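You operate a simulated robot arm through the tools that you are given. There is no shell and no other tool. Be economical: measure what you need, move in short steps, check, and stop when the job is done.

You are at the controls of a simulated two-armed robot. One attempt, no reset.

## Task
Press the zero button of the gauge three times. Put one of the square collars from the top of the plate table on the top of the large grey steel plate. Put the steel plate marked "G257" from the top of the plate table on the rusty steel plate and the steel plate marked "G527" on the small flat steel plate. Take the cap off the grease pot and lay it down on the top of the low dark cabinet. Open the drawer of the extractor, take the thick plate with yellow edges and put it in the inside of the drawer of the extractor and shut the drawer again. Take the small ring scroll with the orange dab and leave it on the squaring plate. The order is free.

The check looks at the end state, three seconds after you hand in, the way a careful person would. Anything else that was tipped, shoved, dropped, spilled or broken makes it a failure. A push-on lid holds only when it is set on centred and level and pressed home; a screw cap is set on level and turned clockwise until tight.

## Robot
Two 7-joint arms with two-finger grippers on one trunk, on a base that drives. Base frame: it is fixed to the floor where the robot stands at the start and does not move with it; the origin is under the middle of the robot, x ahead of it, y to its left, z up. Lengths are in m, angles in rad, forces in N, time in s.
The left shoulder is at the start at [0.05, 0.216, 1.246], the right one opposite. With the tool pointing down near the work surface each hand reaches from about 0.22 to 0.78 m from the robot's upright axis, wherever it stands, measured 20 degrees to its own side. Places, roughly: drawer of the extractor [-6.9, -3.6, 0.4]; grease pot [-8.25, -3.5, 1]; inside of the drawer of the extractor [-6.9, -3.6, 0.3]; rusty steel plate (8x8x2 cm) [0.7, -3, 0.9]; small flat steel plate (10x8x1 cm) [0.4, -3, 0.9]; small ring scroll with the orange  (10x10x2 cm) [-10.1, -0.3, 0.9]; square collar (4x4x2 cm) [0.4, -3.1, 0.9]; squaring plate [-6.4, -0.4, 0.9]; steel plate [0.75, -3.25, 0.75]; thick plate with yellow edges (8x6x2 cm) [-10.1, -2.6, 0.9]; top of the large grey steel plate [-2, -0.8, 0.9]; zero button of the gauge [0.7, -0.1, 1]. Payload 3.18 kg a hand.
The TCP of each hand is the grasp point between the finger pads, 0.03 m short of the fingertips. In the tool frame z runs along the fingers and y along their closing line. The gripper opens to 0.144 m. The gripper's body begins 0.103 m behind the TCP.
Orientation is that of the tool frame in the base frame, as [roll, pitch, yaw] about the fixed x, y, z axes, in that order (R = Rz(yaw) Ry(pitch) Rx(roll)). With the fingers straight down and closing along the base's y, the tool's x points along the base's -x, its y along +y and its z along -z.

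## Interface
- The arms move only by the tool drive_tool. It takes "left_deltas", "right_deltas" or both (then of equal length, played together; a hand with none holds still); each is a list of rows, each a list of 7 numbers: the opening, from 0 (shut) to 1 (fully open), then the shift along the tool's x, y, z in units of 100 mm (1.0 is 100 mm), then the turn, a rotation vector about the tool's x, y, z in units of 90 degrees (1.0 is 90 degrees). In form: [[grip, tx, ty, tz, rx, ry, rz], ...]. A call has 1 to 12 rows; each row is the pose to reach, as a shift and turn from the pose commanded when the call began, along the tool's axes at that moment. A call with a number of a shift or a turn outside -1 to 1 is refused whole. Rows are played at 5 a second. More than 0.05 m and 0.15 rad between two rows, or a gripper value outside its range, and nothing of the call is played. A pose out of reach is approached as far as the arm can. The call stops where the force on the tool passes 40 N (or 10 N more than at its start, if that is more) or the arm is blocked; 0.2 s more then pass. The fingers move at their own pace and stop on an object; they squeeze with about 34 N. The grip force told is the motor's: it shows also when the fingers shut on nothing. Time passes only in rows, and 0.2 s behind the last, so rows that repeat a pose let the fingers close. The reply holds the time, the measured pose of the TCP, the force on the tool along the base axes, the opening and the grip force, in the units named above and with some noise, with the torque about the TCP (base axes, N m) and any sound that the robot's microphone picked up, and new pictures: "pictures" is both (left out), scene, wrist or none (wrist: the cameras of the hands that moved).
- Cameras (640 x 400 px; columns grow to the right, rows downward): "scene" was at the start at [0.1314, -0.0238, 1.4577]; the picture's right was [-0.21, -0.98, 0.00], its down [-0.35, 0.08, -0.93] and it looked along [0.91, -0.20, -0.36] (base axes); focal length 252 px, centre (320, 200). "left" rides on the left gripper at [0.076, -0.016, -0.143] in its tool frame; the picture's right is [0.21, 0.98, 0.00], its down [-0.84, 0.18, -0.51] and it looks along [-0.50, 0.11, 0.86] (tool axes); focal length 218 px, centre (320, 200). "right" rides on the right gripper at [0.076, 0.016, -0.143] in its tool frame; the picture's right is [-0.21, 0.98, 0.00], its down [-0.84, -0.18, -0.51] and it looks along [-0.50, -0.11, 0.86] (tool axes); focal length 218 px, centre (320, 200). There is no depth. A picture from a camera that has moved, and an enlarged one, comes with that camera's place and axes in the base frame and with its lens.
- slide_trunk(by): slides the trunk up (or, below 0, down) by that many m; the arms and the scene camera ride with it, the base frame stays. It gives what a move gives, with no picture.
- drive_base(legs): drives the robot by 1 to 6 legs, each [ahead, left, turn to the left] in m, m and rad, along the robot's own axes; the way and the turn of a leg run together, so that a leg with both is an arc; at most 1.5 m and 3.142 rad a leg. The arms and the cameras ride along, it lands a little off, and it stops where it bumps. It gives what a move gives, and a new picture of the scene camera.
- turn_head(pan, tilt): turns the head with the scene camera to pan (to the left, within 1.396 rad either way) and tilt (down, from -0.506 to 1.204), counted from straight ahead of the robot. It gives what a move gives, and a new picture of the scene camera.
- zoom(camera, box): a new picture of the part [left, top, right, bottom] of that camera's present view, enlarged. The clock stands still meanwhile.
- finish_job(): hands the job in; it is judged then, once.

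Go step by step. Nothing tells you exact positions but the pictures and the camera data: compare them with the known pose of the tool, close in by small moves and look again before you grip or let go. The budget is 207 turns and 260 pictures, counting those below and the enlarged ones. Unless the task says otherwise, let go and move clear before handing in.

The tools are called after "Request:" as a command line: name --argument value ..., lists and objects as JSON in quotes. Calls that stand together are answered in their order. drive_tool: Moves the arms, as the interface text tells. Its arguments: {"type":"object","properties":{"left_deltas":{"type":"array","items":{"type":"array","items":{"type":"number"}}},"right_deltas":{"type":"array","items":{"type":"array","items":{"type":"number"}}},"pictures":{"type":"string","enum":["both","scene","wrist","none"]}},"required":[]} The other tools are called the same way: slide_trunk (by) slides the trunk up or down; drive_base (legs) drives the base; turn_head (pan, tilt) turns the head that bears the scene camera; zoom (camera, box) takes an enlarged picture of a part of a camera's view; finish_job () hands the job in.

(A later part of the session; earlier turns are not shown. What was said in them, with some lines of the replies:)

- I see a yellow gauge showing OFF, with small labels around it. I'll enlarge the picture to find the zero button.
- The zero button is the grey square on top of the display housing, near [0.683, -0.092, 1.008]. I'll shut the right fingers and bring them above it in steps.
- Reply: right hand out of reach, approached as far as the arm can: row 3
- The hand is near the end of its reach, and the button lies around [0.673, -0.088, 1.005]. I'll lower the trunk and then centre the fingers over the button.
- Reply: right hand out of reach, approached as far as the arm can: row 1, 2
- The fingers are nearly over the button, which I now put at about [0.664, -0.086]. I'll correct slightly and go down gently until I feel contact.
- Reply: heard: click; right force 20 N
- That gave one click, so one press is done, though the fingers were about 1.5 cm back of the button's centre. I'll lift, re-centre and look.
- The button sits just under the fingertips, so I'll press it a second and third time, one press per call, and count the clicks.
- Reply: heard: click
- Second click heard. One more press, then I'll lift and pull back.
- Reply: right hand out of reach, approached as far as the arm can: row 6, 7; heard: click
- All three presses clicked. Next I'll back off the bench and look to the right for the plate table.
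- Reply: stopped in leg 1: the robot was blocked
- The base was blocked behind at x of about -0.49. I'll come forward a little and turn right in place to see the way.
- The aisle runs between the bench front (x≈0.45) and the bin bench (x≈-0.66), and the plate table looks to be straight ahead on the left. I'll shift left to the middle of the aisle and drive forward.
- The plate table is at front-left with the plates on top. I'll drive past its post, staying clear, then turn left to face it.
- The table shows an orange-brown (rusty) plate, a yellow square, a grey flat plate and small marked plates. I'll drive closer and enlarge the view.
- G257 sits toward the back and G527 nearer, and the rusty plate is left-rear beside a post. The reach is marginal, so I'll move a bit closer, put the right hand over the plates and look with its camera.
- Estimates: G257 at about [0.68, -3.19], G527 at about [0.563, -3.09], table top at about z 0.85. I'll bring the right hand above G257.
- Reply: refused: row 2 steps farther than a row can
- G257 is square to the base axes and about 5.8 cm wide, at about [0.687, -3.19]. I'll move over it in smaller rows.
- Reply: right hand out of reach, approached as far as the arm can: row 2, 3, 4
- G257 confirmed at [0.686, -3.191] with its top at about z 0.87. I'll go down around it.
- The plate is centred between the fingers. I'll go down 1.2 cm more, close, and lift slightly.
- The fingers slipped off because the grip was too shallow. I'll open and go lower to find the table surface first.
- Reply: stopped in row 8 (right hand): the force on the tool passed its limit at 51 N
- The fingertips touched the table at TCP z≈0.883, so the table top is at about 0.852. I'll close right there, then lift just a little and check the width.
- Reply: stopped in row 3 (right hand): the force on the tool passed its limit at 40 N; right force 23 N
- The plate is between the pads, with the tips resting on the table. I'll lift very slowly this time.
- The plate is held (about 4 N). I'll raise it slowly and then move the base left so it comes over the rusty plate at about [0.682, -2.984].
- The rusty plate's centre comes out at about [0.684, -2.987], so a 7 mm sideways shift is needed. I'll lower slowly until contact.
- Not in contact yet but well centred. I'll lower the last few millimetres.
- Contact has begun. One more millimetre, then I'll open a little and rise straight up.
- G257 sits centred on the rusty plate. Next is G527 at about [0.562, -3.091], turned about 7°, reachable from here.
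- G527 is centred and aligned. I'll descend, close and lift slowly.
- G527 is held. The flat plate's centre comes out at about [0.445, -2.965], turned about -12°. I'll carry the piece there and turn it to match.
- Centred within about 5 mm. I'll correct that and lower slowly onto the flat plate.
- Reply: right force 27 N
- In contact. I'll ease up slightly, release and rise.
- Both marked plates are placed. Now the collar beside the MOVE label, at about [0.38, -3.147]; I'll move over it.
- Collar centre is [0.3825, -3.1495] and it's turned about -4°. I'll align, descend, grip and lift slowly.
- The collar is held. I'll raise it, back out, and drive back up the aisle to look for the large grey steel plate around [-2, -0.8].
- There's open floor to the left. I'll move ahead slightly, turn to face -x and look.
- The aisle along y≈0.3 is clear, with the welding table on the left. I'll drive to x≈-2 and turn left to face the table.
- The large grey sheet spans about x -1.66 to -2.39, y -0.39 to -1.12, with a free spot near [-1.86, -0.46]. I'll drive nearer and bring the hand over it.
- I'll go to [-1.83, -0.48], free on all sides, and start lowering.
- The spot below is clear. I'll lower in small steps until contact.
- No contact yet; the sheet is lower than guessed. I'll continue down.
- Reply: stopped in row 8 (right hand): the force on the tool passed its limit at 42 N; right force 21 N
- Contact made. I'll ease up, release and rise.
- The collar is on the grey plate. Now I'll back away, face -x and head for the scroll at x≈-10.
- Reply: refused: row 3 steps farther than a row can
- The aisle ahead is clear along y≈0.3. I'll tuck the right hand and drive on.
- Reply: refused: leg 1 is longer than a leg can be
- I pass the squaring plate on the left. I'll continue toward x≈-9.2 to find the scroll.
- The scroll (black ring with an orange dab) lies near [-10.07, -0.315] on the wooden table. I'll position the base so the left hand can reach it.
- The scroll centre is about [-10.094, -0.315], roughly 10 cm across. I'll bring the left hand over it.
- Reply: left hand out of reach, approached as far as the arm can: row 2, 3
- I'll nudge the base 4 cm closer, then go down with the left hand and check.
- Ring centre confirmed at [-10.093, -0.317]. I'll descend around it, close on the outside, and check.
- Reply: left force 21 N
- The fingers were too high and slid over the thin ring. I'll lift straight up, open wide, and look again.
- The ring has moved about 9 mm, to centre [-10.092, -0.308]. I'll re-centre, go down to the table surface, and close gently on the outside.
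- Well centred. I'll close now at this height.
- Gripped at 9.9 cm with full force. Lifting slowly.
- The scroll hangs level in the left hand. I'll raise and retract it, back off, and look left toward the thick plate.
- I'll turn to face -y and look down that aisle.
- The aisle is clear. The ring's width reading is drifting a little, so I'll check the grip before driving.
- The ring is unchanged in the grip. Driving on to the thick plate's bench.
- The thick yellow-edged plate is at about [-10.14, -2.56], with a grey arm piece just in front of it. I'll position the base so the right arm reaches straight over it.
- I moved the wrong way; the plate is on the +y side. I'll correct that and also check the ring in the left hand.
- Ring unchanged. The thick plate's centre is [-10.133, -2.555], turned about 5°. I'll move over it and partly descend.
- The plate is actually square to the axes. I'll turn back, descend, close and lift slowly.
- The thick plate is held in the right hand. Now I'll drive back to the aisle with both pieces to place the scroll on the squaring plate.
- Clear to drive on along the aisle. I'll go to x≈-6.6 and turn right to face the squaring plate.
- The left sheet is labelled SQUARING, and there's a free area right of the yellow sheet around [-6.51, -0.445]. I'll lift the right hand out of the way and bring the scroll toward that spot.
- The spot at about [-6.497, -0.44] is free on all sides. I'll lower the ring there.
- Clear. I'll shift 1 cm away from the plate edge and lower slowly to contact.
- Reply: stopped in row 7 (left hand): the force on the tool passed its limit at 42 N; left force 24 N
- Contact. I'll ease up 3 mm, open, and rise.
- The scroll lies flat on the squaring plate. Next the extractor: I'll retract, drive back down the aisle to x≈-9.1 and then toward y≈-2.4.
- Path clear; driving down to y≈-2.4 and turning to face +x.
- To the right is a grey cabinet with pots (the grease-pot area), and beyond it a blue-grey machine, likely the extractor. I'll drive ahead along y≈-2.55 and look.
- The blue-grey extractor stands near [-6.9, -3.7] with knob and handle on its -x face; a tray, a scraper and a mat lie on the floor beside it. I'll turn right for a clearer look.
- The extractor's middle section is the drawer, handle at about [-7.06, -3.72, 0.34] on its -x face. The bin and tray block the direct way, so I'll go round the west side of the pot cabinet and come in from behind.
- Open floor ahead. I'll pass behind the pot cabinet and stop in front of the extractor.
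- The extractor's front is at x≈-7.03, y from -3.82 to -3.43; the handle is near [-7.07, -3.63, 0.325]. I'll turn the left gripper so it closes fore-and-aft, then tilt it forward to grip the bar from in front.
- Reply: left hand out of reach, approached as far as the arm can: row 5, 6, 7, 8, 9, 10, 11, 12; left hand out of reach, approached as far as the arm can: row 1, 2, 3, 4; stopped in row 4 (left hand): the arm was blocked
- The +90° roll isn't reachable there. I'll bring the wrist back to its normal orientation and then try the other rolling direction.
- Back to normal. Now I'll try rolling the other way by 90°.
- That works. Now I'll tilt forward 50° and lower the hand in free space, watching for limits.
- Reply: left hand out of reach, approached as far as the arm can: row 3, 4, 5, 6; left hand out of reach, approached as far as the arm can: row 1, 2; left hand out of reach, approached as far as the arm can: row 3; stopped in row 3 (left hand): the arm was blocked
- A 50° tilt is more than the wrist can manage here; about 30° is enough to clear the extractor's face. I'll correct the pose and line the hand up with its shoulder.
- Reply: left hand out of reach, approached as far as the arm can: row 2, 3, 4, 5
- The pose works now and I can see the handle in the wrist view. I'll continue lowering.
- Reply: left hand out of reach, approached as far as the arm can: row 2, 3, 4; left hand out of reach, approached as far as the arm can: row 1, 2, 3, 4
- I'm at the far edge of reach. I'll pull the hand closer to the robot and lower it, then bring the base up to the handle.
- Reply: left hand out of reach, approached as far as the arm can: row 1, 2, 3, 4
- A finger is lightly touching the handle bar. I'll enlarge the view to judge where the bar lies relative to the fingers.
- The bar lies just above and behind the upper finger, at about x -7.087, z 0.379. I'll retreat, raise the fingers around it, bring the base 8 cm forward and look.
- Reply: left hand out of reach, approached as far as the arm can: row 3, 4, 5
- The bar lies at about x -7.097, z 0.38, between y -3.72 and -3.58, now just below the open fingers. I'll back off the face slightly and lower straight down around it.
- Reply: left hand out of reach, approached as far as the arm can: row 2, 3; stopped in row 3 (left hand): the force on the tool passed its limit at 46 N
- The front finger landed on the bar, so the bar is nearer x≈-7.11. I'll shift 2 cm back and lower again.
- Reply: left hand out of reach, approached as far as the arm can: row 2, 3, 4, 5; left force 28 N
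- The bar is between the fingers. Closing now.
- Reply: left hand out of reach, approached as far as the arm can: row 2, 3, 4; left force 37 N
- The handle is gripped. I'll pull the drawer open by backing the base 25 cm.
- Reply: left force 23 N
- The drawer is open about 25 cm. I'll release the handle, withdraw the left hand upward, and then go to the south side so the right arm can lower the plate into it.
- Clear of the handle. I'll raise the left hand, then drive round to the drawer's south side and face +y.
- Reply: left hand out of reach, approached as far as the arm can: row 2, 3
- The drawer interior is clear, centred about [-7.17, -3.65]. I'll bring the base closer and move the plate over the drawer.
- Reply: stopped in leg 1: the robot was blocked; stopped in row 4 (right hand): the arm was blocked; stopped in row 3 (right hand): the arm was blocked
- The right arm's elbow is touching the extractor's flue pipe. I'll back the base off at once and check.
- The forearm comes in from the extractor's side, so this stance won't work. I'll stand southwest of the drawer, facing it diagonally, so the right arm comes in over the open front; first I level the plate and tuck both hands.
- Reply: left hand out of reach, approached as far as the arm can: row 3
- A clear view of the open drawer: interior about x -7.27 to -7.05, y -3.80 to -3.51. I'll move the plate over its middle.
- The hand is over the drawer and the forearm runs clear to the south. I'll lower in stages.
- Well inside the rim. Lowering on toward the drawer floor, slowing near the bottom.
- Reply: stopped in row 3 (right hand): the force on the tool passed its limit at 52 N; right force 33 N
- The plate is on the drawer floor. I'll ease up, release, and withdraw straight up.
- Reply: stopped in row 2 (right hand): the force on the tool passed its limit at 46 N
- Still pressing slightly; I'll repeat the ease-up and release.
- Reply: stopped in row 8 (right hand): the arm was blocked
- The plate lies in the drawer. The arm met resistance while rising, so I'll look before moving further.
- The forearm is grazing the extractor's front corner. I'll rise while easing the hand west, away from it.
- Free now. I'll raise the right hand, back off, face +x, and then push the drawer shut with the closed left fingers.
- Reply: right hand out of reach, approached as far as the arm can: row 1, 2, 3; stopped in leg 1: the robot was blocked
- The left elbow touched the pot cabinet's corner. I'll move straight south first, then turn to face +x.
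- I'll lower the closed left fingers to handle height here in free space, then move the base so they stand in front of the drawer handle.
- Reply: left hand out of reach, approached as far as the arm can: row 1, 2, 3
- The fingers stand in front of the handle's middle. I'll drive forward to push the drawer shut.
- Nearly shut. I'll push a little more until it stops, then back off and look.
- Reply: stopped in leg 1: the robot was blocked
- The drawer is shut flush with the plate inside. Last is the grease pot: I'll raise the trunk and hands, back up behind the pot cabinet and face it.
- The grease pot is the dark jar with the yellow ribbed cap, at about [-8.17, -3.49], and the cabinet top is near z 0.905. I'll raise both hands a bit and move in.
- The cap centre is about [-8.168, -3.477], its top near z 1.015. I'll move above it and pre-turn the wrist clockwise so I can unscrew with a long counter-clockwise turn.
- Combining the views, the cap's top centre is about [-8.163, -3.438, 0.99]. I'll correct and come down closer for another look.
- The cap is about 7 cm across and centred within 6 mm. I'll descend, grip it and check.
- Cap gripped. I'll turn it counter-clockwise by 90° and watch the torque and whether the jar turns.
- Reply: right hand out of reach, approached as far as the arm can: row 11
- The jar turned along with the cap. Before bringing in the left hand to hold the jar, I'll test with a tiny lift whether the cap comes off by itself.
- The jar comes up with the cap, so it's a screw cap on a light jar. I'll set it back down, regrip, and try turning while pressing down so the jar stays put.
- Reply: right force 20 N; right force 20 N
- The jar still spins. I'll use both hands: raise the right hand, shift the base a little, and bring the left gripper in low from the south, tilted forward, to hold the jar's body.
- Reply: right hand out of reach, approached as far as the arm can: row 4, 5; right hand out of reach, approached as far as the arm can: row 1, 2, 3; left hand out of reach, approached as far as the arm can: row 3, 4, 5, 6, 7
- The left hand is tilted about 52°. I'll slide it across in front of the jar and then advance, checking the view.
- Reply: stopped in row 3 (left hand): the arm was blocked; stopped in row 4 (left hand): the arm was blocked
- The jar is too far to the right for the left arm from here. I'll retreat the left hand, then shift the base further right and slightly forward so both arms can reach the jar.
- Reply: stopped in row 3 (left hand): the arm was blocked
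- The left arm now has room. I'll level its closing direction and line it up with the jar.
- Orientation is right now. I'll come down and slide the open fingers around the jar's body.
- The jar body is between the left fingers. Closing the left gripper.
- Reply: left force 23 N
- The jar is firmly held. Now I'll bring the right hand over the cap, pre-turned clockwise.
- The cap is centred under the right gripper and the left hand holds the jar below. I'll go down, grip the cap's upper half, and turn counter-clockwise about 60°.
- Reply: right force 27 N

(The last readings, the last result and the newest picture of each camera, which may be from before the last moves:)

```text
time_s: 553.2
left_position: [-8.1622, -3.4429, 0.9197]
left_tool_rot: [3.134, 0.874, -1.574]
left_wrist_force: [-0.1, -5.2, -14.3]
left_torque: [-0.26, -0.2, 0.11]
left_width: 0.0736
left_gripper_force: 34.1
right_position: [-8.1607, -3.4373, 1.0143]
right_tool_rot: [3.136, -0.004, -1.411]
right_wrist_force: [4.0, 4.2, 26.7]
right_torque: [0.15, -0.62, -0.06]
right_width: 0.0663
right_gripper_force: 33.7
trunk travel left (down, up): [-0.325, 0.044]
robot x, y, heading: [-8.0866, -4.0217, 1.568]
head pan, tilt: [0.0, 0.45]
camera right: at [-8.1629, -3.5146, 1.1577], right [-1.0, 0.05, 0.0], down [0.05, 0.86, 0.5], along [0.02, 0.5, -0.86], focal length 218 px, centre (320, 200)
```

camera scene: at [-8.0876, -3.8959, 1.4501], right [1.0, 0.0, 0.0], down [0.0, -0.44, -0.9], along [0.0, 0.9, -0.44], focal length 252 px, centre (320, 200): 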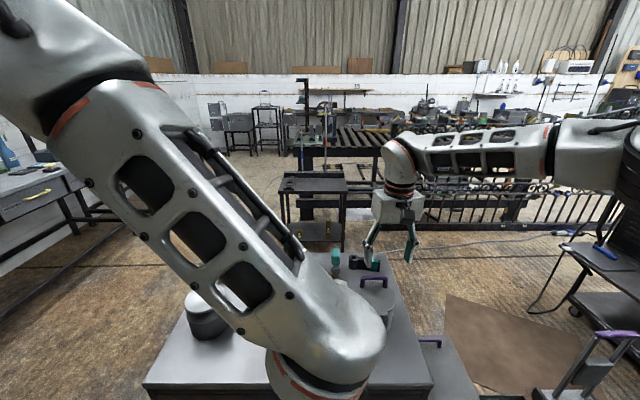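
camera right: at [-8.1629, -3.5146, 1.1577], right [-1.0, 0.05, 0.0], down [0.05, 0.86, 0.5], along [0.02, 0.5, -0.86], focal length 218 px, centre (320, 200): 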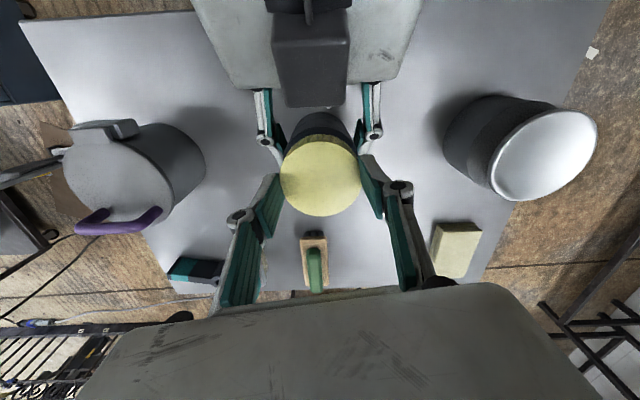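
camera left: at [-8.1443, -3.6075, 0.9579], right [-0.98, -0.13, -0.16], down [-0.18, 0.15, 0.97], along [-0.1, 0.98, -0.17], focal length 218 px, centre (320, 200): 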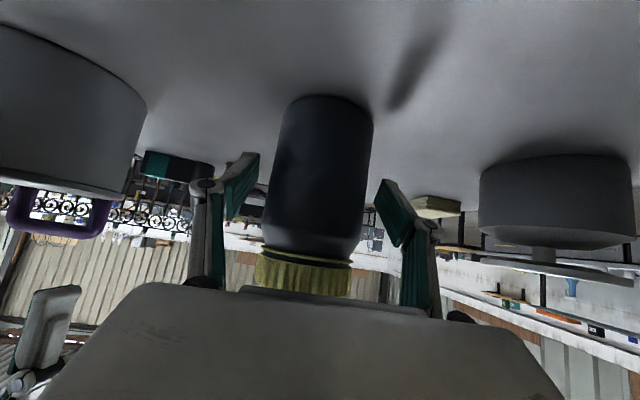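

The vertical force shows the cap rising as it unscrews. I'll regrip and repeat, following upward a little.

Request:
drive_tool --right_deltas '[[0, 0, 0, -0.03, 0, 0, 0], [0.4, 0, 0, -0.03, 0, 0, 0], [0.62, 0, 0, -0.03, 0, 0, 0], [0.62, 0, 0, -0.03, 0, 0, 0.09], [0.62, 0, 0, -0.03, 0, 0, 0.18], [0.62, 0, 0, -0.03, 0, 0, 0.27], [0.62, 0, 0, -0.03, 0, 0, 0.36], [0.62, 0, 0, -0.03, 0, 0, 0.45], [0.62, 0, 0, -0.03, 0, 0, 0.54], [0.62, 0, 0, -0.03, 0, 0, 0.63], [0.62, 0, 0, -0.03, 0, 0, 0.7], [0.62, 0, 0, -0.03, 0, 0, 0.7]]' --pictures "none"

Request:
drive_tool --right_deltas '[[0.4, 0, 0, 0, 0, 0, 0], [0, 0, 0, 0, 0, 0, 0], [0, 0, 0, 0, 0, 0, 0], [0, 0, 0, -0.005, 0, 0, -0.08], [0, 0, 0, -0.01, 0, 0, -0.16], [0, 0, 0, -0.015, 0, 0, -0.25], [0, 0, 0, -0.02, 0, 0, -0.34], [0, 0, 0, -0.025, 0, 0, -0.43], [0, 0, 0, -0.03, 0, 0, -0.52], [0, 0, 0, -0.03, 0, 0, -0.61], [0, 0, 0, -0.03, 0, 0, -0.69]]' --pictures "none"

Request:
zoom --camera "right" --box '[240, 60, 400, 240]'

```text
time_s: 555.8
left_position: [-8.1609, -3.4426, 0.9189]
left_tool_rot: [3.137, 0.873, -1.575]
left_wrist_force: [0.1, 0.0, -1.1]
left_torque: [-0.04, 0.01, 0.04]
left_width: 0.0736
left_gripper_force: 34.4
right_position: [-8.1606, -3.4369, 1.016]
right_tool_rot: [-3.139, -0.005, -2.514]
right_wrist_force: [-0.6, -0.6, -0.7]
right_torque: [-0.02, 0.05, 0.01]
right_width: 0.0894
right_gripper_force: 0.1
trunk travel left (down, up): [-0.325, 0.044]
robot x, y, heading: [-8.0864, -4.0208, 1.574]
head pan, tilt: [0.0, 0.45]
```

```text
time_s: 558.2
left_position: [-8.1607, -3.442, 0.9204]
left_tool_rot: [3.14, 0.873, -1.574]
left_wrist_force: [0.2, 0.7, -3.7]
left_torque: [-0.04, 0.0, -0.02]
left_width: 0.0737
left_gripper_force: 34.0
right_position: [-8.1618, -3.4369, 1.019]
right_tool_rot: [3.136, -0.007, -1.425]
right_wrist_force: [0.5, 0.4, 0.4]
right_torque: [0.01, -0.02, 0.02]
right_width: 0.0002
right_gripper_force: 30.7
trunk travel left (down, up): [-0.325, 0.044]
robot x, y, heading: [-8.0889, -4.0265, 1.573]
head pan, tilt: [0.0, 0.45]
```

```text
2.22 times, centred on (320, 150) of right
camera zoom: at [-8.1648, -3.5137, 1.1625], right [-1.0, 0.06, 0.0], down [0.06, 0.86, 0.5], along [0.03, 0.5, -0.86], focal length 485 px, centre (320, 311)
```

zoom: 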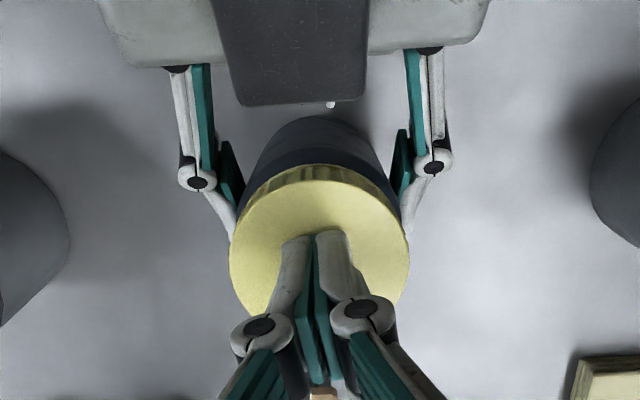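

That grip was too shallow and slipped off the cap's top. I'll lift, reopen, turn back, and grip lower this time.

Request:
drive_tool --right_deltas '[[0, 0, 0, -0.2, 0, 0, 0], [0.4, 0, 0, -0.2, 0, 0, 0], [0.65, 0, 0, -0.2, 0, 0, 0.07], [0.65, 0, 0, -0.2, 0, 0, 0.16], [0.65, 0, 0, -0.2, 0, 0, 0.25], [0.65, 0, 0, -0.2, 0, 0, 0.34], [0.65, 0, 0, -0.2, 0, 0, 0.43], [0.65, 0, 0, -0.2, 0, 0, 0.52], [0.65, 0, 0, -0.2, 0, 0, 0.61], [0.65, 0, 0, -0.2, 0, 0, 0.69]]' --pictures "none"

Request:
drive_tool --right_deltas '[[0.65, 0, 0, 0.2, 0, 0, 0], [0.65, 0, 0, 0.34, 0, 0, 0], [0.4, 0, 0, 0.34, 0, 0, 0], [0, 0, 0, 0.34, 0, 0, 0], [0, 0, 0, 0.34, 0, 0, 0]]' --pictures "none"

Request:
drive_tool --right_deltas '[[0, 0, 0, 0, 0, 0, -0.08], [0, 0, 0, 0, 0, 0, -0.16], [0, 0, 0, 0, 0, 0, -0.25], [0, 0, 0, 0, 0, 0, -0.34], [0, 0, 0, 0, 0, 0, -0.43], [0, 0, 0, 0, 0, 0, -0.52], [0, 0, 0, 0, 0, 0, -0.61], [0, 0, 0, 0, 0, 0, -0.68]]' --pictures "none"

```text
time_s: 560.4
left_position: [-8.1607, -3.4424, 0.9198]
left_tool_rot: [3.138, 0.872, -1.575]
left_wrist_force: [0.4, 0.3, -1.1]
left_torque: [-0.06, 0.0, 0.02]
left_width: 0.0736
left_gripper_force: 34.1
right_position: [-8.1623, -3.4365, 1.0396]
right_tool_rot: [-3.139, -0.007, -2.514]
right_wrist_force: [-0.1, 0.5, -0.2]
right_torque: [0.05, 0.0, 0.0]
right_width: 0.0936
right_gripper_force: 0.1
trunk travel left (down, up): [-0.325, 0.044]
robot x, y, heading: [-8.089, -4.0263, 1.573]
head pan, tilt: [0.0, 0.45]
```

```text
time_s: 561.6
left_position: [-8.1588, -3.444, 0.92]
left_tool_rot: [3.139, 0.871, -1.574]
left_wrist_force: [6.4, -8.5, 1.4]
left_torque: [0.43, 0.25, -0.04]
left_width: 0.0735
left_gripper_force: 33.3
right_position: [-8.1612, -3.4366, 1.0054]
right_tool_rot: [3.141, -0.008, -2.512]
right_wrist_force: [-6.8, 8.7, -0.1]
right_torque: [0.32, 0.33, 0.02]
right_width: 0.067
right_gripper_force: 33.8
trunk travel left (down, up): [-0.325, 0.044]
robot x, y, heading: [-8.0875, -4.0203, 1.572]
head pan, tilt: [0.0, 0.45]
```

```text
time_s: 563.4
left_position: [-8.1618, -3.4429, 0.92]
left_tool_rot: [3.136, 0.871, -1.574]
left_wrist_force: [2.7, -5.5, -3.1]
left_torque: [-0.13, -0.16, 0.09]
left_width: 0.0739
left_gripper_force: 34.2
right_position: [-8.1611, -3.4372, 1.0065]
right_tool_rot: [3.136, -0.004, -1.441]
right_wrist_force: [0.9, 4.9, 8.6]
right_torque: [0.21, -0.2, -0.04]
right_width: 0.0667
right_gripper_force: 33.8
trunk travel left (down, up): [-0.325, 0.044]
robot x, y, heading: [-8.0885, -4.0237, 1.575]
head pan, tilt: [0.0, 0.45]
```

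This turn went through with a proper grip. I'll test by pulling up gently a few millimetres.

Request:
drive_tool --right_deltas '[[0, 0, 0, -0.03, 0, 0, 0], [0, 0, 0, -0.05, 0, 0, 0]]' --pictures "none"

```text
time_s: 564.0
left_position: [-8.1604, -3.4424, 0.921]
left_tool_rot: [3.138, 0.875, -1.573]
left_wrist_force: [0.5, -12.0, 16.1]
left_torque: [0.25, 0.07, 0.0]
left_width: 0.0735
left_gripper_force: 34.5
right_position: [-8.1603, -3.4379, 1.0096]
right_tool_rot: [3.14, -0.005, -1.442]
right_wrist_force: [0.4, 13.5, -19.8]
right_torque: [0.94, -0.06, 0.01]
right_width: 0.067
right_gripper_force: 33.6
trunk travel left (down, up): [-0.325, 0.044]
robot x, y, heading: [-8.0871, -4.0232, 1.569]
head pan, tilt: [0.0, 0.45]
```

Still threaded. I'll run more unscrewing cycles: regrip, turn, and follow slightly upward.

Request:
drive_tool --right_deltas '[[0, 0, 0, 0.04, 0, 0, 0], [0.4, 0, 0, 0.04, 0, 0, 0], [0.62, 0, 0, 0.04, 0, 0, 0.05], [0.62, 0, 0, 0.04, 0, 0, 0.14], [0.62, 0, 0, 0.04, 0, 0, 0.23], [0.62, 0, 0, 0.04, 0, 0, 0.32], [0.62, 0, 0, 0.04, 0, 0, 0.41], [0.62, 0, 0, 0.04, 0, 0, 0.5], [0.62, 0, 0, 0.04, 0, 0, 0.59], [0.62, 0, 0, 0.04, 0, 0, 0.68]]' --pictures "none"

Request:
drive_tool --right_deltas '[[0.4, 0, 0, 0, 0, 0, 0], [0, 0, 0, 0, 0, 0, 0], [0, 0, 0, 0, 0, 0, 0], [0, 0, 0, 0, 0, 0, -0.08], [0, 0, 0, 0, 0, 0, -0.16], [0, 0, 0, -0.005, 0, 0, -0.25], [0, 0, 0, -0.005, 0, 0, -0.34], [0, 0, 0, -0.01, 0, 0, -0.43], [0, 0, 0, -0.01, 0, 0, -0.52], [0, 0, 0, -0.01, 0, 0, -0.61], [0, 0, 0, -0.01, 0, 0, -0.68]]' --pictures "none"

Request:
drive_tool --right_deltas '[[0, 0, 0, 0, 0, 0, 0], [0.4, 0, 0, 0, 0, 0, 0], [0.62, 0, 0, 0, 0, 0, 0.05], [0.62, 0, 0, 0, 0, 0, 0.14], [0.62, 0, 0, 0, 0, 0, 0.23], [0.62, 0, 0, 0, 0, 0, 0.32], [0.62, 0, 0, 0, 0, 0, 0.41], [0.62, 0, 0, 0, 0, 0, 0.5], [0.62, 0, 0, 0, 0, 0, 0.59], [0.62, 0, 0, 0, 0, 0, 0.68]]' --pictures "none"

Request:
drive_tool --right_deltas '[[0.4, 0, 0, 0, 0, 0, 0], [0, 0, 0, 0, 0, 0, 0], [0, 0, 0, 0, 0, 0, 0], [0, 0, 0, 0, 0, 0, -0.08], [0, 0, 0, 0, 0, 0, -0.16], [0, 0, 0, -0.005, 0, 0, -0.25], [0, 0, 0, -0.005, 0, 0, -0.34], [0, 0, 0, -0.01, 0, 0, -0.43], [0, 0, 0, -0.01, 0, 0, -0.52], [0, 0, 0, -0.01, 0, 0, -0.61], [0, 0, 0, -0.01, 0, 0, -0.68]]' --pictures "none"

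Request:
drive_tool --right_deltas '[[0, 0, 0, -0.03, 0, 0, 0], [0, 0, 0, -0.05, 0, 0, 0]]' --pictures "none"

```text
time_s: 566.2
left_position: [-8.1611, -3.4428, 0.9204]
left_tool_rot: [3.138, 0.873, -1.575]
left_wrist_force: [-1.0, 0.9, 0.8]
left_torque: [-0.06, 0.03, 0.0]
left_width: 0.0736
left_gripper_force: 33.8
right_position: [-8.1607, -3.4376, 1.0054]
right_tool_rot: [-3.139, -0.007, -2.515]
right_wrist_force: [0.5, -0.1, -0.5]
right_torque: [0.01, 0.0, 0.02]
right_width: 0.0892
right_gripper_force: 0.1
trunk travel left (down, up): [-0.325, 0.044]
robot x, y, heading: [-8.0845, -4.0223, 1.575]
head pan, tilt: [0.0, 0.45]
```

```text
time_s: 568.6
left_position: [-8.1608, -3.4431, 0.9206]
left_tool_rot: [3.135, 0.872, -1.574]
left_wrist_force: [0.4, -9.2, 2.4]
left_torque: [0.07, -0.21, 0.1]
left_width: 0.0737
left_gripper_force: 33.9
right_position: [-8.1611, -3.4375, 1.0074]
right_tool_rot: [3.136, -0.003, -1.442]
right_wrist_force: [2.7, 8.8, 2.1]
right_torque: [0.34, -0.31, -0.02]
right_width: 0.0686
right_gripper_force: 34.3
trunk travel left (down, up): [-0.325, 0.044]
robot x, y, heading: [-8.0888, -4.0217, 1.575]
head pan, tilt: [0.0, 0.45]
```

```text
time_s: 570.8
left_position: [-8.1605, -3.4426, 0.9211]
left_tool_rot: [3.139, 0.873, -1.575]
left_wrist_force: [-0.3, 0.7, -0.4]
left_torque: [-0.04, -0.02, 0.01]
left_width: 0.0735
left_gripper_force: 33.7
right_position: [-8.1606, -3.4368, 1.0077]
right_tool_rot: [-3.14, -0.007, -2.515]
right_wrist_force: [-0.3, 0.4, 0.6]
right_torque: [0.02, 0.01, -0.02]
right_width: 0.0893
right_gripper_force: 0.0
trunk travel left (down, up): [-0.325, 0.044]
robot x, y, heading: [-8.0878, -4.025, 1.569]
head pan, tilt: [0.0, 0.45]
```

```text
time_s: 573.2
left_position: [-8.162, -3.4435, 0.9203]
left_tool_rot: [3.136, 0.872, -1.576]
left_wrist_force: [-1.5, -7.8, 1.5]
left_torque: [-0.01, -0.21, 0.06]
left_width: 0.0733
left_gripper_force: 34.0
right_position: [-8.1608, -3.437, 1.0091]
right_tool_rot: [3.137, -0.004, -1.442]
right_wrist_force: [3.8, 6.9, 0.6]
right_torque: [0.26, -0.3, -0.07]
right_width: 0.0685
right_gripper_force: 34.2
trunk travel left (down, up): [-0.325, 0.044]
robot x, y, heading: [-8.0874, -4.0246, 1.565]
head pan, tilt: [0.0, 0.45]
```

```text
time_s: 573.8
left_position: [-8.1604, -3.4402, 0.9219]
left_tool_rot: [3.137, 0.877, -1.569]
left_wrist_force: [-2.8, -10.9, 19.1]
left_torque: [0.28, 0.03, 0.0]
left_width: 0.0739
left_gripper_force: 33.6
right_position: [-8.1611, -3.4375, 1.0116]
right_tool_rot: [3.136, -0.004, -1.443]
right_wrist_force: [2.2, 10.4, -21.1]
right_torque: [0.79, -0.25, 0.01]
right_width: 0.0685
right_gripper_force: 34.2
trunk travel left (down, up): [-0.325, 0.044]
robot x, y, heading: [-8.0869, -4.0223, 1.571]
head pan, tilt: [0.0, 0.45]
```

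The cap follows my upward steps with little force, so it is unscrewing about 1 mm per cycle. I'll do more cycles.

Request:
drive_tool --right_deltas '[[0, 0, 0, 0.04, 0, 0, 0], [0.4, 0, 0, 0.04, 0, 0, 0], [0.62, 0, 0, 0.04, 0, 0, 0.05], [0.62, 0, 0, 0.04, 0, 0, 0.14], [0.62, 0, 0, 0.04, 0, 0, 0.23], [0.62, 0, 0, 0.04, 0, 0, 0.32], [0.62, 0, 0, 0.04, 0, 0, 0.41], [0.62, 0, 0, 0.04, 0, 0, 0.5], [0.62, 0, 0, 0.04, 0, 0, 0.59], [0.62, 0, 0, 0.04, 0, 0, 0.68]]' --pictures "none"

Request:
drive_tool --right_deltas '[[0.4, 0, 0, 0, 0, 0, 0], [0, 0, 0, 0, 0, 0, 0], [0, 0, 0, 0, 0, 0, 0], [0, 0, 0, 0, 0, 0, -0.08], [0, 0, 0, 0, 0, 0, -0.16], [0, 0, 0, -0.005, 0, 0, -0.25], [0, 0, 0, -0.005, 0, 0, -0.34], [0, 0, 0, -0.01, 0, 0, -0.43], [0, 0, 0, -0.01, 0, 0, -0.52], [0, 0, 0, -0.01, 0, 0, -0.61], [0, 0, 0, -0.01, 0, 0, -0.68]]' --pictures "none"

Request:
drive_tool --right_deltas '[[0, 0, 0, 0, 0, 0, 0], [0.4, 0, 0, 0, 0, 0, 0], [0.62, 0, 0, 0, 0, 0, 0.05], [0.62, 0, 0, 0, 0, 0, 0.14], [0.62, 0, 0, 0, 0, 0, 0.23], [0.62, 0, 0, 0, 0, 0, 0.32], [0.62, 0, 0, 0, 0, 0, 0.41], [0.62, 0, 0, 0, 0, 0, 0.5], [0.62, 0, 0, 0, 0, 0, 0.59], [0.62, 0, 0, 0, 0, 0, 0.68]]' --pictures "none"

Request:
drive_tool --right_deltas '[[0.4, 0, 0, 0, 0, 0, 0], [0, 0, 0, 0, 0, 0, 0], [0, 0, 0, 0, 0, 0, 0], [0, 0, 0, 0, 0, 0, -0.08], [0, 0, 0, 0, 0, 0, -0.16], [0, 0, 0, -0.005, 0, 0, -0.25], [0, 0, 0, -0.005, 0, 0, -0.34], [0, 0, 0, -0.01, 0, 0, -0.43], [0, 0, 0, -0.01, 0, 0, -0.52], [0, 0, 0, -0.01, 0, 0, -0.61], [0, 0, 0, -0.01, 0, 0, -0.68]]' --pictures "none"

Request:
drive_tool --right_deltas '[[0, 0, 0, -0.03, 0, 0, 0], [0, 0, 0, -0.05, 0, 0, 0]]' --pictures "none"

Request:
zoom --camera "right" --box '[240, 60, 400, 240]'

```text
time_s: 576.0
left_position: [-8.1596, -3.4421, 0.921]
left_tool_rot: [3.136, 0.872, -1.577]
left_wrist_force: [0.2, 0.3, -3.2]
left_torque: [-0.06, 0.02, 0.01]
left_width: 0.0735
left_gripper_force: 33.3
right_position: [-8.1611, -3.4366, 1.0087]
right_tool_rot: [-3.139, -0.006, -2.513]
right_wrist_force: [0.1, -0.4, 0.3]
right_torque: [-0.02, -0.03, 0.0]
right_width: 0.0892
right_gripper_force: 0.2
trunk travel left (down, up): [-0.325, 0.044]
robot x, y, heading: [-8.089, -4.0232, 1.575]
head pan, tilt: [0.0, 0.45]
```

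```text
time_s: 578.4
left_position: [-8.1608, -3.4423, 0.9192]
left_tool_rot: [3.136, 0.872, -1.573]
left_wrist_force: [-0.4, 0.4, -4.5]
left_torque: [0.0, 0.04, 0.03]
left_width: 0.0734
left_gripper_force: 34.0
right_position: [-8.1614, -3.4359, 1.0099]
right_tool_rot: [3.138, -0.006, -1.442]
right_wrist_force: [0.4, -0.5, -0.1]
right_torque: [0.02, 0.02, -0.02]
right_width: 0.0671
right_gripper_force: 33.8
trunk travel left (down, up): [-0.325, 0.044]
robot x, y, heading: [-8.0904, -4.0236, 1.572]
head pan, tilt: [0.0, 0.45]
```

```text
time_s: 580.6
left_position: [-8.1601, -3.4425, 0.9204]
left_tool_rot: [3.137, 0.872, -1.574]
left_wrist_force: [-0.8, 0.5, -3.6]
left_torque: [0.0, 0.02, -0.01]
left_width: 0.0732
left_gripper_force: 34.1
right_position: [-8.1604, -3.4374, 1.0104]
right_tool_rot: [-3.138, -0.007, -2.513]
right_wrist_force: [0.5, -0.5, -0.4]
right_torque: [0.03, 0.01, -0.03]
right_width: 0.0894
right_gripper_force: 0.0
trunk travel left (down, up): [-0.325, 0.044]
robot x, y, heading: [-8.0874, -4.0249, 1.573]
head pan, tilt: [0.0, 0.45]
```

```text
time_s: 583.0
left_position: [-8.1604, -3.4423, 0.9187]
left_tool_rot: [3.137, 0.872, -1.574]
left_wrist_force: [0.0, -0.2, -2.7]
left_torque: [-0.04, -0.03, 0.01]
left_width: 0.0736
left_gripper_force: 34.0
right_position: [-8.1618, -3.4376, 1.0125]
right_tool_rot: [3.137, -0.005, -1.441]
right_wrist_force: [0.3, 0.8, -0.3]
right_torque: [0.0, 0.03, 0.0]
right_width: 0.069
right_gripper_force: 33.4
trunk travel left (down, up): [-0.325, 0.044]
robot x, y, heading: [-8.0894, -4.0239, 1.567]
head pan, tilt: [0.0, 0.45]
```

```text
time_s: 583.6
left_position: [-8.1614, -3.4424, 0.9197]
left_tool_rot: [3.137, 0.873, -1.576]
left_wrist_force: [1.0, -0.1, -3.4]
left_torque: [-0.06, 0.02, 0.0]
left_width: 0.0734
left_gripper_force: 33.6
right_position: [-8.1613, -3.4377, 1.0165]
right_tool_rot: [3.136, -0.005, -1.443]
right_wrist_force: [0.1, -0.4, -0.4]
right_torque: [0.0, 0.03, -0.01]
right_width: 0.0693
right_gripper_force: 33.9
trunk travel left (down, up): [-0.325, 0.044]
robot x, y, heading: [-8.0873, -4.0228, 1.574]
head pan, tilt: [0.0, 0.45]
```

```text
2.22 times, centred on (320, 150) of right
camera zoom: at [-8.1665, -3.5141, 1.1596], right [-1.0, 0.08, 0.0], down [0.07, 0.86, 0.5], along [0.04, 0.5, -0.86], focal length 485 px, centre (320, 311)
```

zoom: 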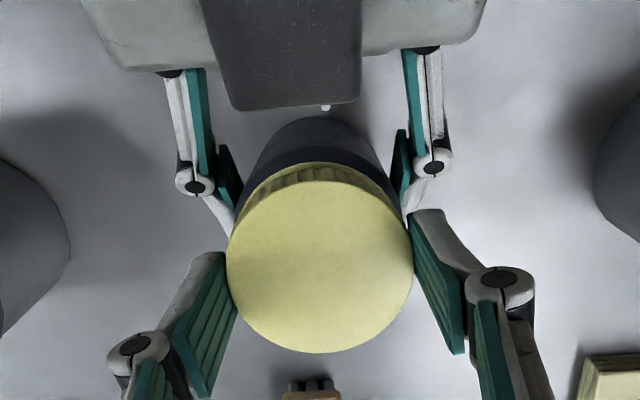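

The cap moves up freely now – it's off the thread. I'll lift it clear and carry it to the free spot at about [-8.07, -3.355] on the same cabinet top.

Request:
drive_tool --right_deltas '[[0, 0, 0, -0.1, 0, 0, 0], [0, 0, 0, -0.2, 0, 0, 0], [0, 0, 0, -0.3, 0, 0, 0], [0, 0, 0, -0.4, 0, 0, 0]]' --pictures "wrist"

```text
time_s: 584.6
left_position: [-8.161, -3.4435, 0.9205]
left_tool_rot: [3.138, 0.872, -1.575]
left_wrist_force: [0.0, 0.5, -3.5]
left_torque: [-0.05, 0.01, 0.03]
left_width: 0.0739
left_gripper_force: 34.2
right_position: [-8.16, -3.4365, 1.0573]
right_tool_rot: [3.135, -0.005, -1.442]
right_wrist_force: [0.5, 0.6, 0.1]
right_torque: [-0.01, -0.01, 0.0]
right_width: 0.0691
right_gripper_force: 33.7
trunk travel left (down, up): [-0.325, 0.044]
robot x, y, heading: [-8.0875, -4.0231, 1.571]
head pan, tilt: [0.0, 0.45]
camera right: at [-8.166, -3.5141, 1.2004], right [-1.0, 0.08, 0.0], down [0.07, 0.86, 0.5], along [0.04, 0.5, -0.86], focal length 218 px, centre (320, 200)
```

right: 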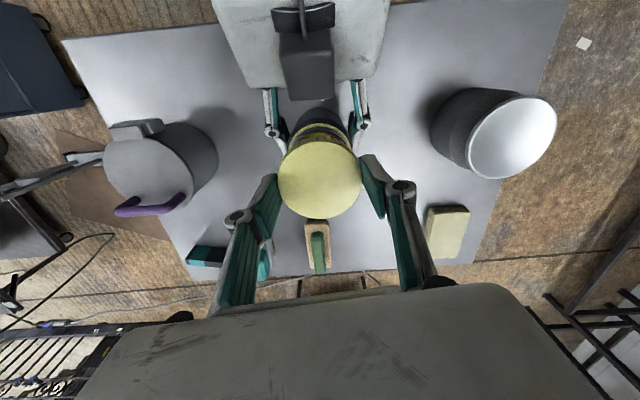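

The cap is clear of the jar's neck. I'll carry it over and lower it onto the cabinet top.

Request:
drive_tool --right_deltas '[[0, -0.18, -0.25, 0, 0, 0, 0], [0, -0.35, -0.5, 0, 0, 0, 0], [0, -0.53, -0.75, 0, 0, 0, 0], [0, -0.7, -1, 0, 0, 0, 0]]' --pictures "none"

Request:
drive_tool --right_deltas '[[0, 0, 0, 0.25, 0, 0, 0], [0, 0, 0, 0.5, 0, 0, 0], [0, 0, 0, 0.75, 0, 0, 0], [0, 0, 0, 1, 0, 0, 0]]' --pictures "wrist"

```text
time_s: 585.6
left_position: [-8.1609, -3.4426, 0.9177]
left_tool_rot: [3.138, 0.873, -1.573]
left_wrist_force: [-0.2, -0.2, -3.8]
left_torque: [0.02, -0.01, -0.01]
left_width: 0.0732
left_gripper_force: 33.9
right_position: [-8.0925, -3.3751, 1.0564]
right_tool_rot: [3.136, -0.004, -1.442]
right_wrist_force: [1.5, -0.2, 0.3]
right_torque: [-0.01, -0.01, 0.01]
right_width: 0.0687
right_gripper_force: 33.6
right hand out of reach, approached as far as the arm can: row 4
trunk travel left (down, up): [-0.325, 0.044]
robot x, y, heading: [-8.0897, -4.0256, 1.567]
head pan, tilt: [0.0, 0.45]
```

```text
time_s: 586.6
left_position: [-8.1606, -3.443, 0.9196]
left_tool_rot: [3.139, 0.874, -1.574]
left_wrist_force: [-0.4, -0.1, -3.6]
left_torque: [-0.03, 0.02, 0.01]
left_width: 0.0735
left_gripper_force: 33.9
right_position: [-8.0939, -3.3756, 0.9553]
right_tool_rot: [3.136, -0.005, -1.443]
right_wrist_force: [-0.7, -0.1, -0.2]
right_torque: [-0.02, 0.0, 0.04]
right_width: 0.0689
right_gripper_force: 34.0
trunk travel left (down, up): [-0.325, 0.044]
robot x, y, heading: [-8.0856, -4.0223, 1.567]
head pan, tilt: [0.0, 0.45]
camera right: at [-8.0985, -3.4527, 1.0993], right [-1.0, 0.08, 0.0], down [0.07, 0.86, 0.5], along [0.04, 0.5, -0.86], focal length 218 px, centre (320, 200)
```

right: 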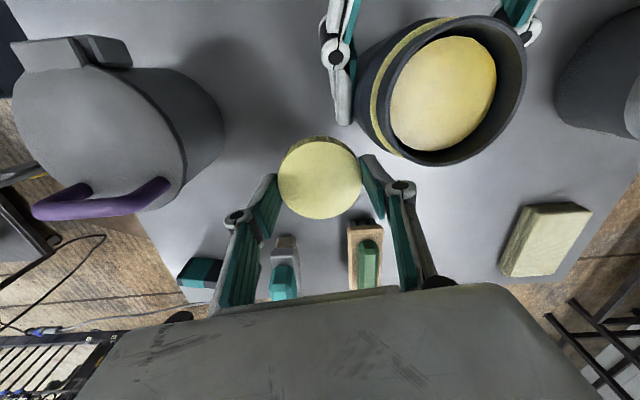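

The cap hangs over free surface, jar open beside it. I'll shift 2.5 cm further from the jar and lower to contact.

Request:
drive_tool --right_deltas '[[0, 0, -0.12, 0.1, 0, 0, 0], [0, 0, -0.25, 0.2, 0, 0, 0], [0, 0, -0.25, 0.27, 0, 0, 0], [0, 0, -0.25, 0.33, 0, 0, 0], [0, 0, -0.25, 0.38, 0, 0, 0], [0, 0, -0.25, 0.42, 0, 0, 0]]' --pictures "none"

```text
time_s: 588.0
left_position: [-8.1601, -3.443, 0.9186]
left_tool_rot: [3.136, 0.872, -1.575]
left_wrist_force: [0.3, -0.3, -2.3]
left_torque: [0.0, -0.01, 0.02]
left_width: 0.0736
left_gripper_force: 33.6
right_position: [-8.0681, -3.3729, 0.9136]
right_tool_rot: [3.136, -0.005, -1.444]
right_wrist_force: [0.5, -1.0, -0.8]
right_torque: [-0.02, 0.01, 0.05]
right_width: 0.0687
right_gripper_force: 33.8
trunk travel left (down, up): [-0.325, 0.044]
robot x, y, heading: [-8.0898, -4.0221, 1.574]
head pan, tilt: [0.0, 0.45]
```

Request:
drive_tool --right_deltas '[[0, 0, 0, 0.03, 0, 0, 0], [0, 0, 0, 0.06, 0, 0, 0], [0, 0, 0, 0.09, 0, 0, 0], [0, 0, 0, 0.12, 0, 0, 0], [0, 0, 0, 0.15, 0, 0, 0]]' --pictures "none"

```text
time_s: 589.2
left_position: [-8.1621, -3.4428, 0.9198]
left_tool_rot: [3.138, 0.874, -1.574]
left_wrist_force: [0.9, 0.7, -3.0]
left_torque: [-0.01, -0.01, -0.01]
left_width: 0.0734
left_gripper_force: 33.8
right_position: [-8.0686, -3.3725, 0.8994]
right_tool_rot: [3.137, -0.005, -1.443]
right_wrist_force: [-0.9, -0.6, -0.1]
right_torque: [0.0, -0.01, -0.04]
right_width: 0.0686
right_gripper_force: 34.0
trunk travel left (down, up): [-0.325, 0.044]
robot x, y, heading: [-8.0878, -4.0245, 1.572]
head pan, tilt: [0.0, 0.45]
```

Request:
drive_tool --right_deltas '[[0, 0, 0, 0.03, 0, 0, 0], [0, 0, 0, 0.06, 0, 0, 0], [0, 0, 0, 0.09, 0, 0, 0], [0, 0, 0, 0.12, 0, 0, 0], [0, 0, 0, 0.14, 0, 0, 0], [0, 0, 0, 0.16, 0, 0, 0]]' --pictures "none"

```text
time_s: 590.6
left_position: [-8.1604, -3.4455, 0.92]
left_tool_rot: [3.136, 0.873, -1.577]
left_wrist_force: [0.3, 0.0, -4.0]
left_torque: [-0.03, 0.0, 0.0]
left_width: 0.0735
left_gripper_force: 34.1
right_position: [-8.0688, -3.372, 0.8888]
right_tool_rot: [3.136, 0.001, -1.448]
right_wrist_force: [2.9, -8.4, 16.3]
right_torque: [-0.22, -0.64, -0.39]
right_width: 0.0682
right_gripper_force: 34.2
trunk travel left (down, up): [-0.325, 0.044]
robot x, y, heading: [-8.0891, -4.0274, 1.573]
head pan, tilt: [0.0, 0.45]
stopped in row 6 (right hand): the force on the tool passed its limit at 42 N (the readings are from after the stop); the commanded pose is now the measured one
```

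Contact. I'll ease up, release the cap, and rise.

Request:
drive_tool --right_deltas '[[0, 0, 0, -0.03, 0, 0, 0], [0.2, 0, 0, -0.03, 0, 0, 0], [0.55, 0, 0, -0.03, 0, 0, 0], [0.62, 0, 0, -0.03, 0, 0, 0], [0.62, 0, 0, -0.2, 0, 0, 0], [0.62, 0, 0, -0.55, 0, 0, 0], [0.62, 0, 0, -0.95, 0, 0, 0]]' --pictures "none"

Request:
drive_tool --right_deltas '[[0.62, 0.2, -0.1, -0.3, 0, 0, 0], [0.62, 0.4, -0.2, -0.6, 0, 0, 0], [0.62, 0.5, -0.2, -0.9, 0, 0, 0]]' --pictures "wrist"

```text
time_s: 592.2
left_position: [-8.1611, -3.4427, 0.92]
left_tool_rot: [3.136, 0.873, -1.575]
left_wrist_force: [-0.7, 0.3, -2.2]
left_torque: [-0.04, -0.02, 0.0]
left_width: 0.0737
left_gripper_force: 33.9
right_position: [-8.0679, -3.3708, 0.9822]
right_tool_rot: [3.138, -0.001, -1.446]
right_wrist_force: [-1.5, -0.9, -0.1]
right_torque: [0.03, 0.01, 0.03]
right_width: 0.0893
right_gripper_force: 0.1
trunk travel left (down, up): [-0.325, 0.044]
robot x, y, heading: [-8.0874, -4.0262, 1.572]
head pan, tilt: [0.0, 0.45]
```

```text
time_s: 593.0
left_position: [-8.1606, -3.4423, 0.9193]
left_tool_rot: [3.138, 0.873, -1.574]
left_wrist_force: [0.3, 0.3, -3.1]
left_torque: [-0.04, 0.01, -0.03]
left_width: 0.0736
left_gripper_force: 33.9
right_position: [-8.0398, -3.4177, 1.0715]
right_tool_rot: [3.137, 0.0, -1.443]
right_wrist_force: [0.3, 0.0, -0.6]
right_torque: [-0.02, 0.01, -0.02]
right_width: 0.0893
right_gripper_force: 0.1
trunk travel left (down, up): [-0.325, 0.044]
robot x, y, heading: [-8.0925, -4.0244, 1.568]
head pan, tilt: [0.0, 0.45]
camera right: at [-8.0455, -3.4958, 1.2144], right [-1.0, 0.08, 0.0], down [0.07, 0.86, 0.51], along [0.04, 0.51, -0.86], focal length 218 px, centre (320, 200)
```

right: 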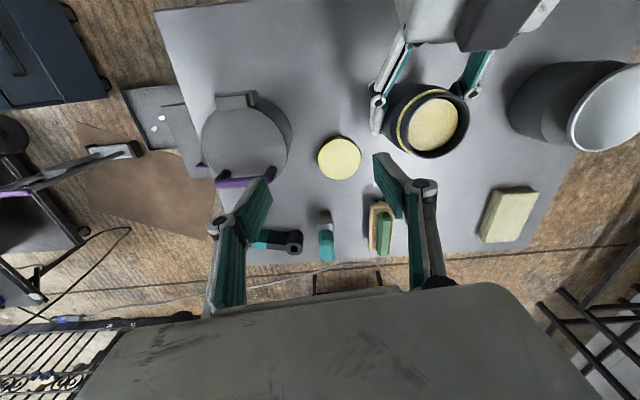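

The cap lies on the cabinet top. The left hand still carries the jar's weight, so I'll lower it a few millimetres until it rests, then let go.

Request:
drive_tool --left_deltas '[[0, 0.008, 0, 0.006, 0, 0, 0], [0, 0.015, 0, 0.013, 0, 0, 0], [0, 0.023, 0, 0.019, 0, 0, 0], [0, 0.031, 0, 0.026, 0, 0, 0]]' --pictures "none"

```text
time_s: 594.0
left_position: [-8.1603, -3.4403, 0.9191]
left_tool_rot: [3.139, 0.878, -1.573]
left_wrist_force: [-2.7, 1.3, 19.9]
left_torque: [-0.13, 0.07, -0.06]
left_width: 0.0738
left_gripper_force: 34.1
right_position: [-8.04, -3.4183, 1.072]
right_tool_rot: [3.137, 0.003, -1.444]
right_wrist_force: [0.1, -0.5, -0.4]
right_torque: [0.02, -0.01, -0.01]
right_width: 0.089
right_gripper_force: 0.1
trunk travel left (down, up): [-0.325, 0.044]
robot x, y, heading: [-8.0886, -4.0233, 1.575]
head pan, tilt: [0.0, 0.45]
```

The jar is down on the cabinet. I'll ease off, open the left gripper and withdraw along its axis.

Request:
drive_tool --left_deltas '[[0, -0.014, 0, -0.012, 0, 0, 0], [0.3, -0.014, 0, -0.012, 0, 0, 0], [0.55, -0.014, 0, -0.012, 0, 0, 0], [0.68, -0.014, 0, -0.012, 0, 0, 0], [0.68, -0.014, 0, -0.15, 0, 0, 0], [0.68, -0.014, 0, -0.4, 0, 0, 0], [0.68, -0.014, 0, -0.7, 0, 0, 0], [0.68, -0.014, 0, -1, 0, 0, 0]]' --pictures "none"

Request:
drive_tool --left_deltas '[[0.68, 0, 0, -0.3, 0, 0, 0], [0.68, 0, 0, -0.6, 0, 0, 0], [0.68, 0, 0, -0.8, 0, 0, 0]]' --right_deltas '[[0.62, 0.3, 0, -0.2, 0, 0, 0], [0.62, 0.6, 0, -0.4, 0, 0, 0], [0.62, 0.9, 0, -0.6, 0, 0, 0]]' --pictures "none"

Request:
drive_base --legs '[[-0.35, 0, 0]]'

Request:
zoom --camera "scene" --box '[200, 180, 480, 360]'

```text
time_s: 595.8
left_position: [-8.1606, -3.5194, 0.9814]
left_tool_rot: [3.137, 0.873, -1.575]
left_wrist_force: [-0.1, 0.1, -0.3]
left_torque: [0.01, 0.01, 0.01]
left_width: 0.0981
left_gripper_force: 0.1
right_position: [-8.0404, -3.4182, 1.0729]
right_tool_rot: [3.136, 0.001, -1.444]
right_wrist_force: [-0.1, -0.7, 1.3]
right_torque: [0.01, -0.02, 0.0]
right_width: 0.0894
right_gripper_force: 0.0
trunk travel left (down, up): [-0.325, 0.044]
robot x, y, heading: [-8.0865, -4.0256, 1.573]
head pan, tilt: [0.0, 0.45]
```

```text
time_s: 596.6
left_position: [-8.1605, -3.5814, 1.0328]
left_tool_rot: [3.137, 0.874, -1.575]
left_wrist_force: [0.6, 0.0, 0.2]
left_torque: [0.02, -0.01, 0.02]
left_width: 0.0982
left_gripper_force: 0.1
right_position: [-8.0282, -3.5091, 1.1332]
right_tool_rot: [3.136, 0.002, -1.445]
right_wrist_force: [0.5, -0.5, -0.2]
right_torque: [0.06, 0.0, 0.0]
right_width: 0.0894
right_gripper_force: 0.0
trunk travel left (down, up): [-0.325, 0.044]
robot x, y, heading: [-8.093, -4.0235, 1.569]
head pan, tilt: [0.0, 0.45]
```

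```text
time_s: 598.9
left_position: [-8.1598, -3.9301, 1.0344]
left_tool_rot: [3.136, 0.873, -1.57]
left_wrist_force: [-0.1, -0.6, 0.4]
left_torque: [-0.01, 0.05, 0.0]
left_width: 0.0977
left_gripper_force: 0.0
right_position: [-8.0286, -3.8563, 1.1318]
right_tool_rot: [3.136, 0.001, -1.442]
right_wrist_force: [-0.4, -0.3, 0.7]
right_torque: [0.05, -0.02, -0.01]
right_width: 0.0893
right_gripper_force: 0.0
trunk travel left (down, up): [-0.325, 0.044]
robot x, y, heading: [-8.0853, -4.3724, 1.574]
head pan, tilt: [0.0, 0.45]
camera scene: at [-8.0877, -4.2468, 1.4502], right [1.0, 0.0, 0.0], down [0.0, -0.43, -0.9], along [0.0, 0.9, -0.43], focal length 252 px, centre (320, 200)
```

scene: 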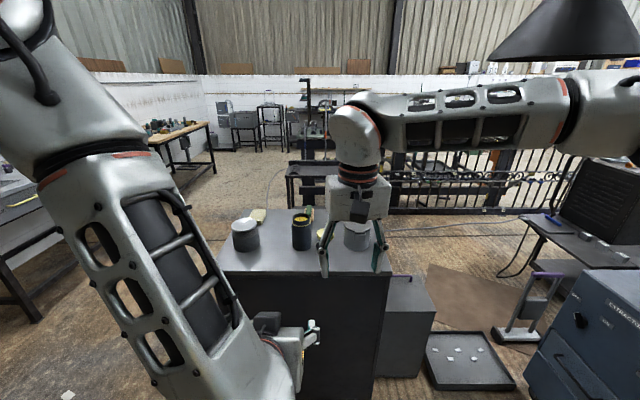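

```text
2.22 times, centred on (340, 270) of scene
camera zoom: at [-8.0877, -4.2468, 1.4502], right [1.0, 0.0, 0.0], down [0.0, -0.43, -0.9], along [0.0, 0.9, -0.43], focal length 560 px, centre (276, 44)
```

zoom: 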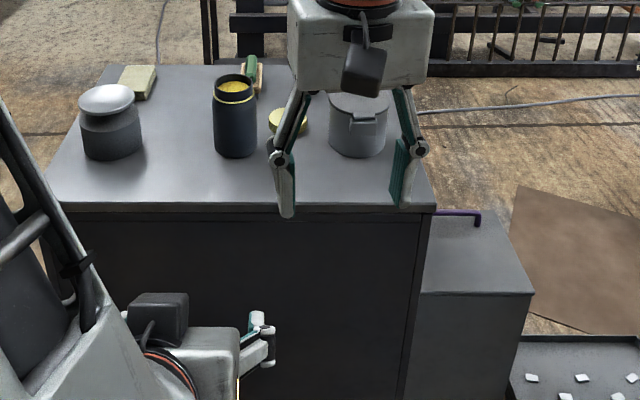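

The jar stands open and upright, the cap lies on the dark cabinet top, the drawer is shut, and both hands are clear. I'm handing in now.

Request:
finish_job

```text
The job is handed in.
```

All the tasks are done and the job is handed in. Three things are less certain:

- **Gauge:** its display read OFF throughout. I left the ON/OFF knob beside it alone and counted the presses by three clicks.
- **Grease cap:** I took the dark cabinet the pot stands on to be the low dark cabinet.
- **Contact:** the base and arms briefly touched the bin cart, the extractor and the pot cabinet. I saw nothing shifted or knocked over.
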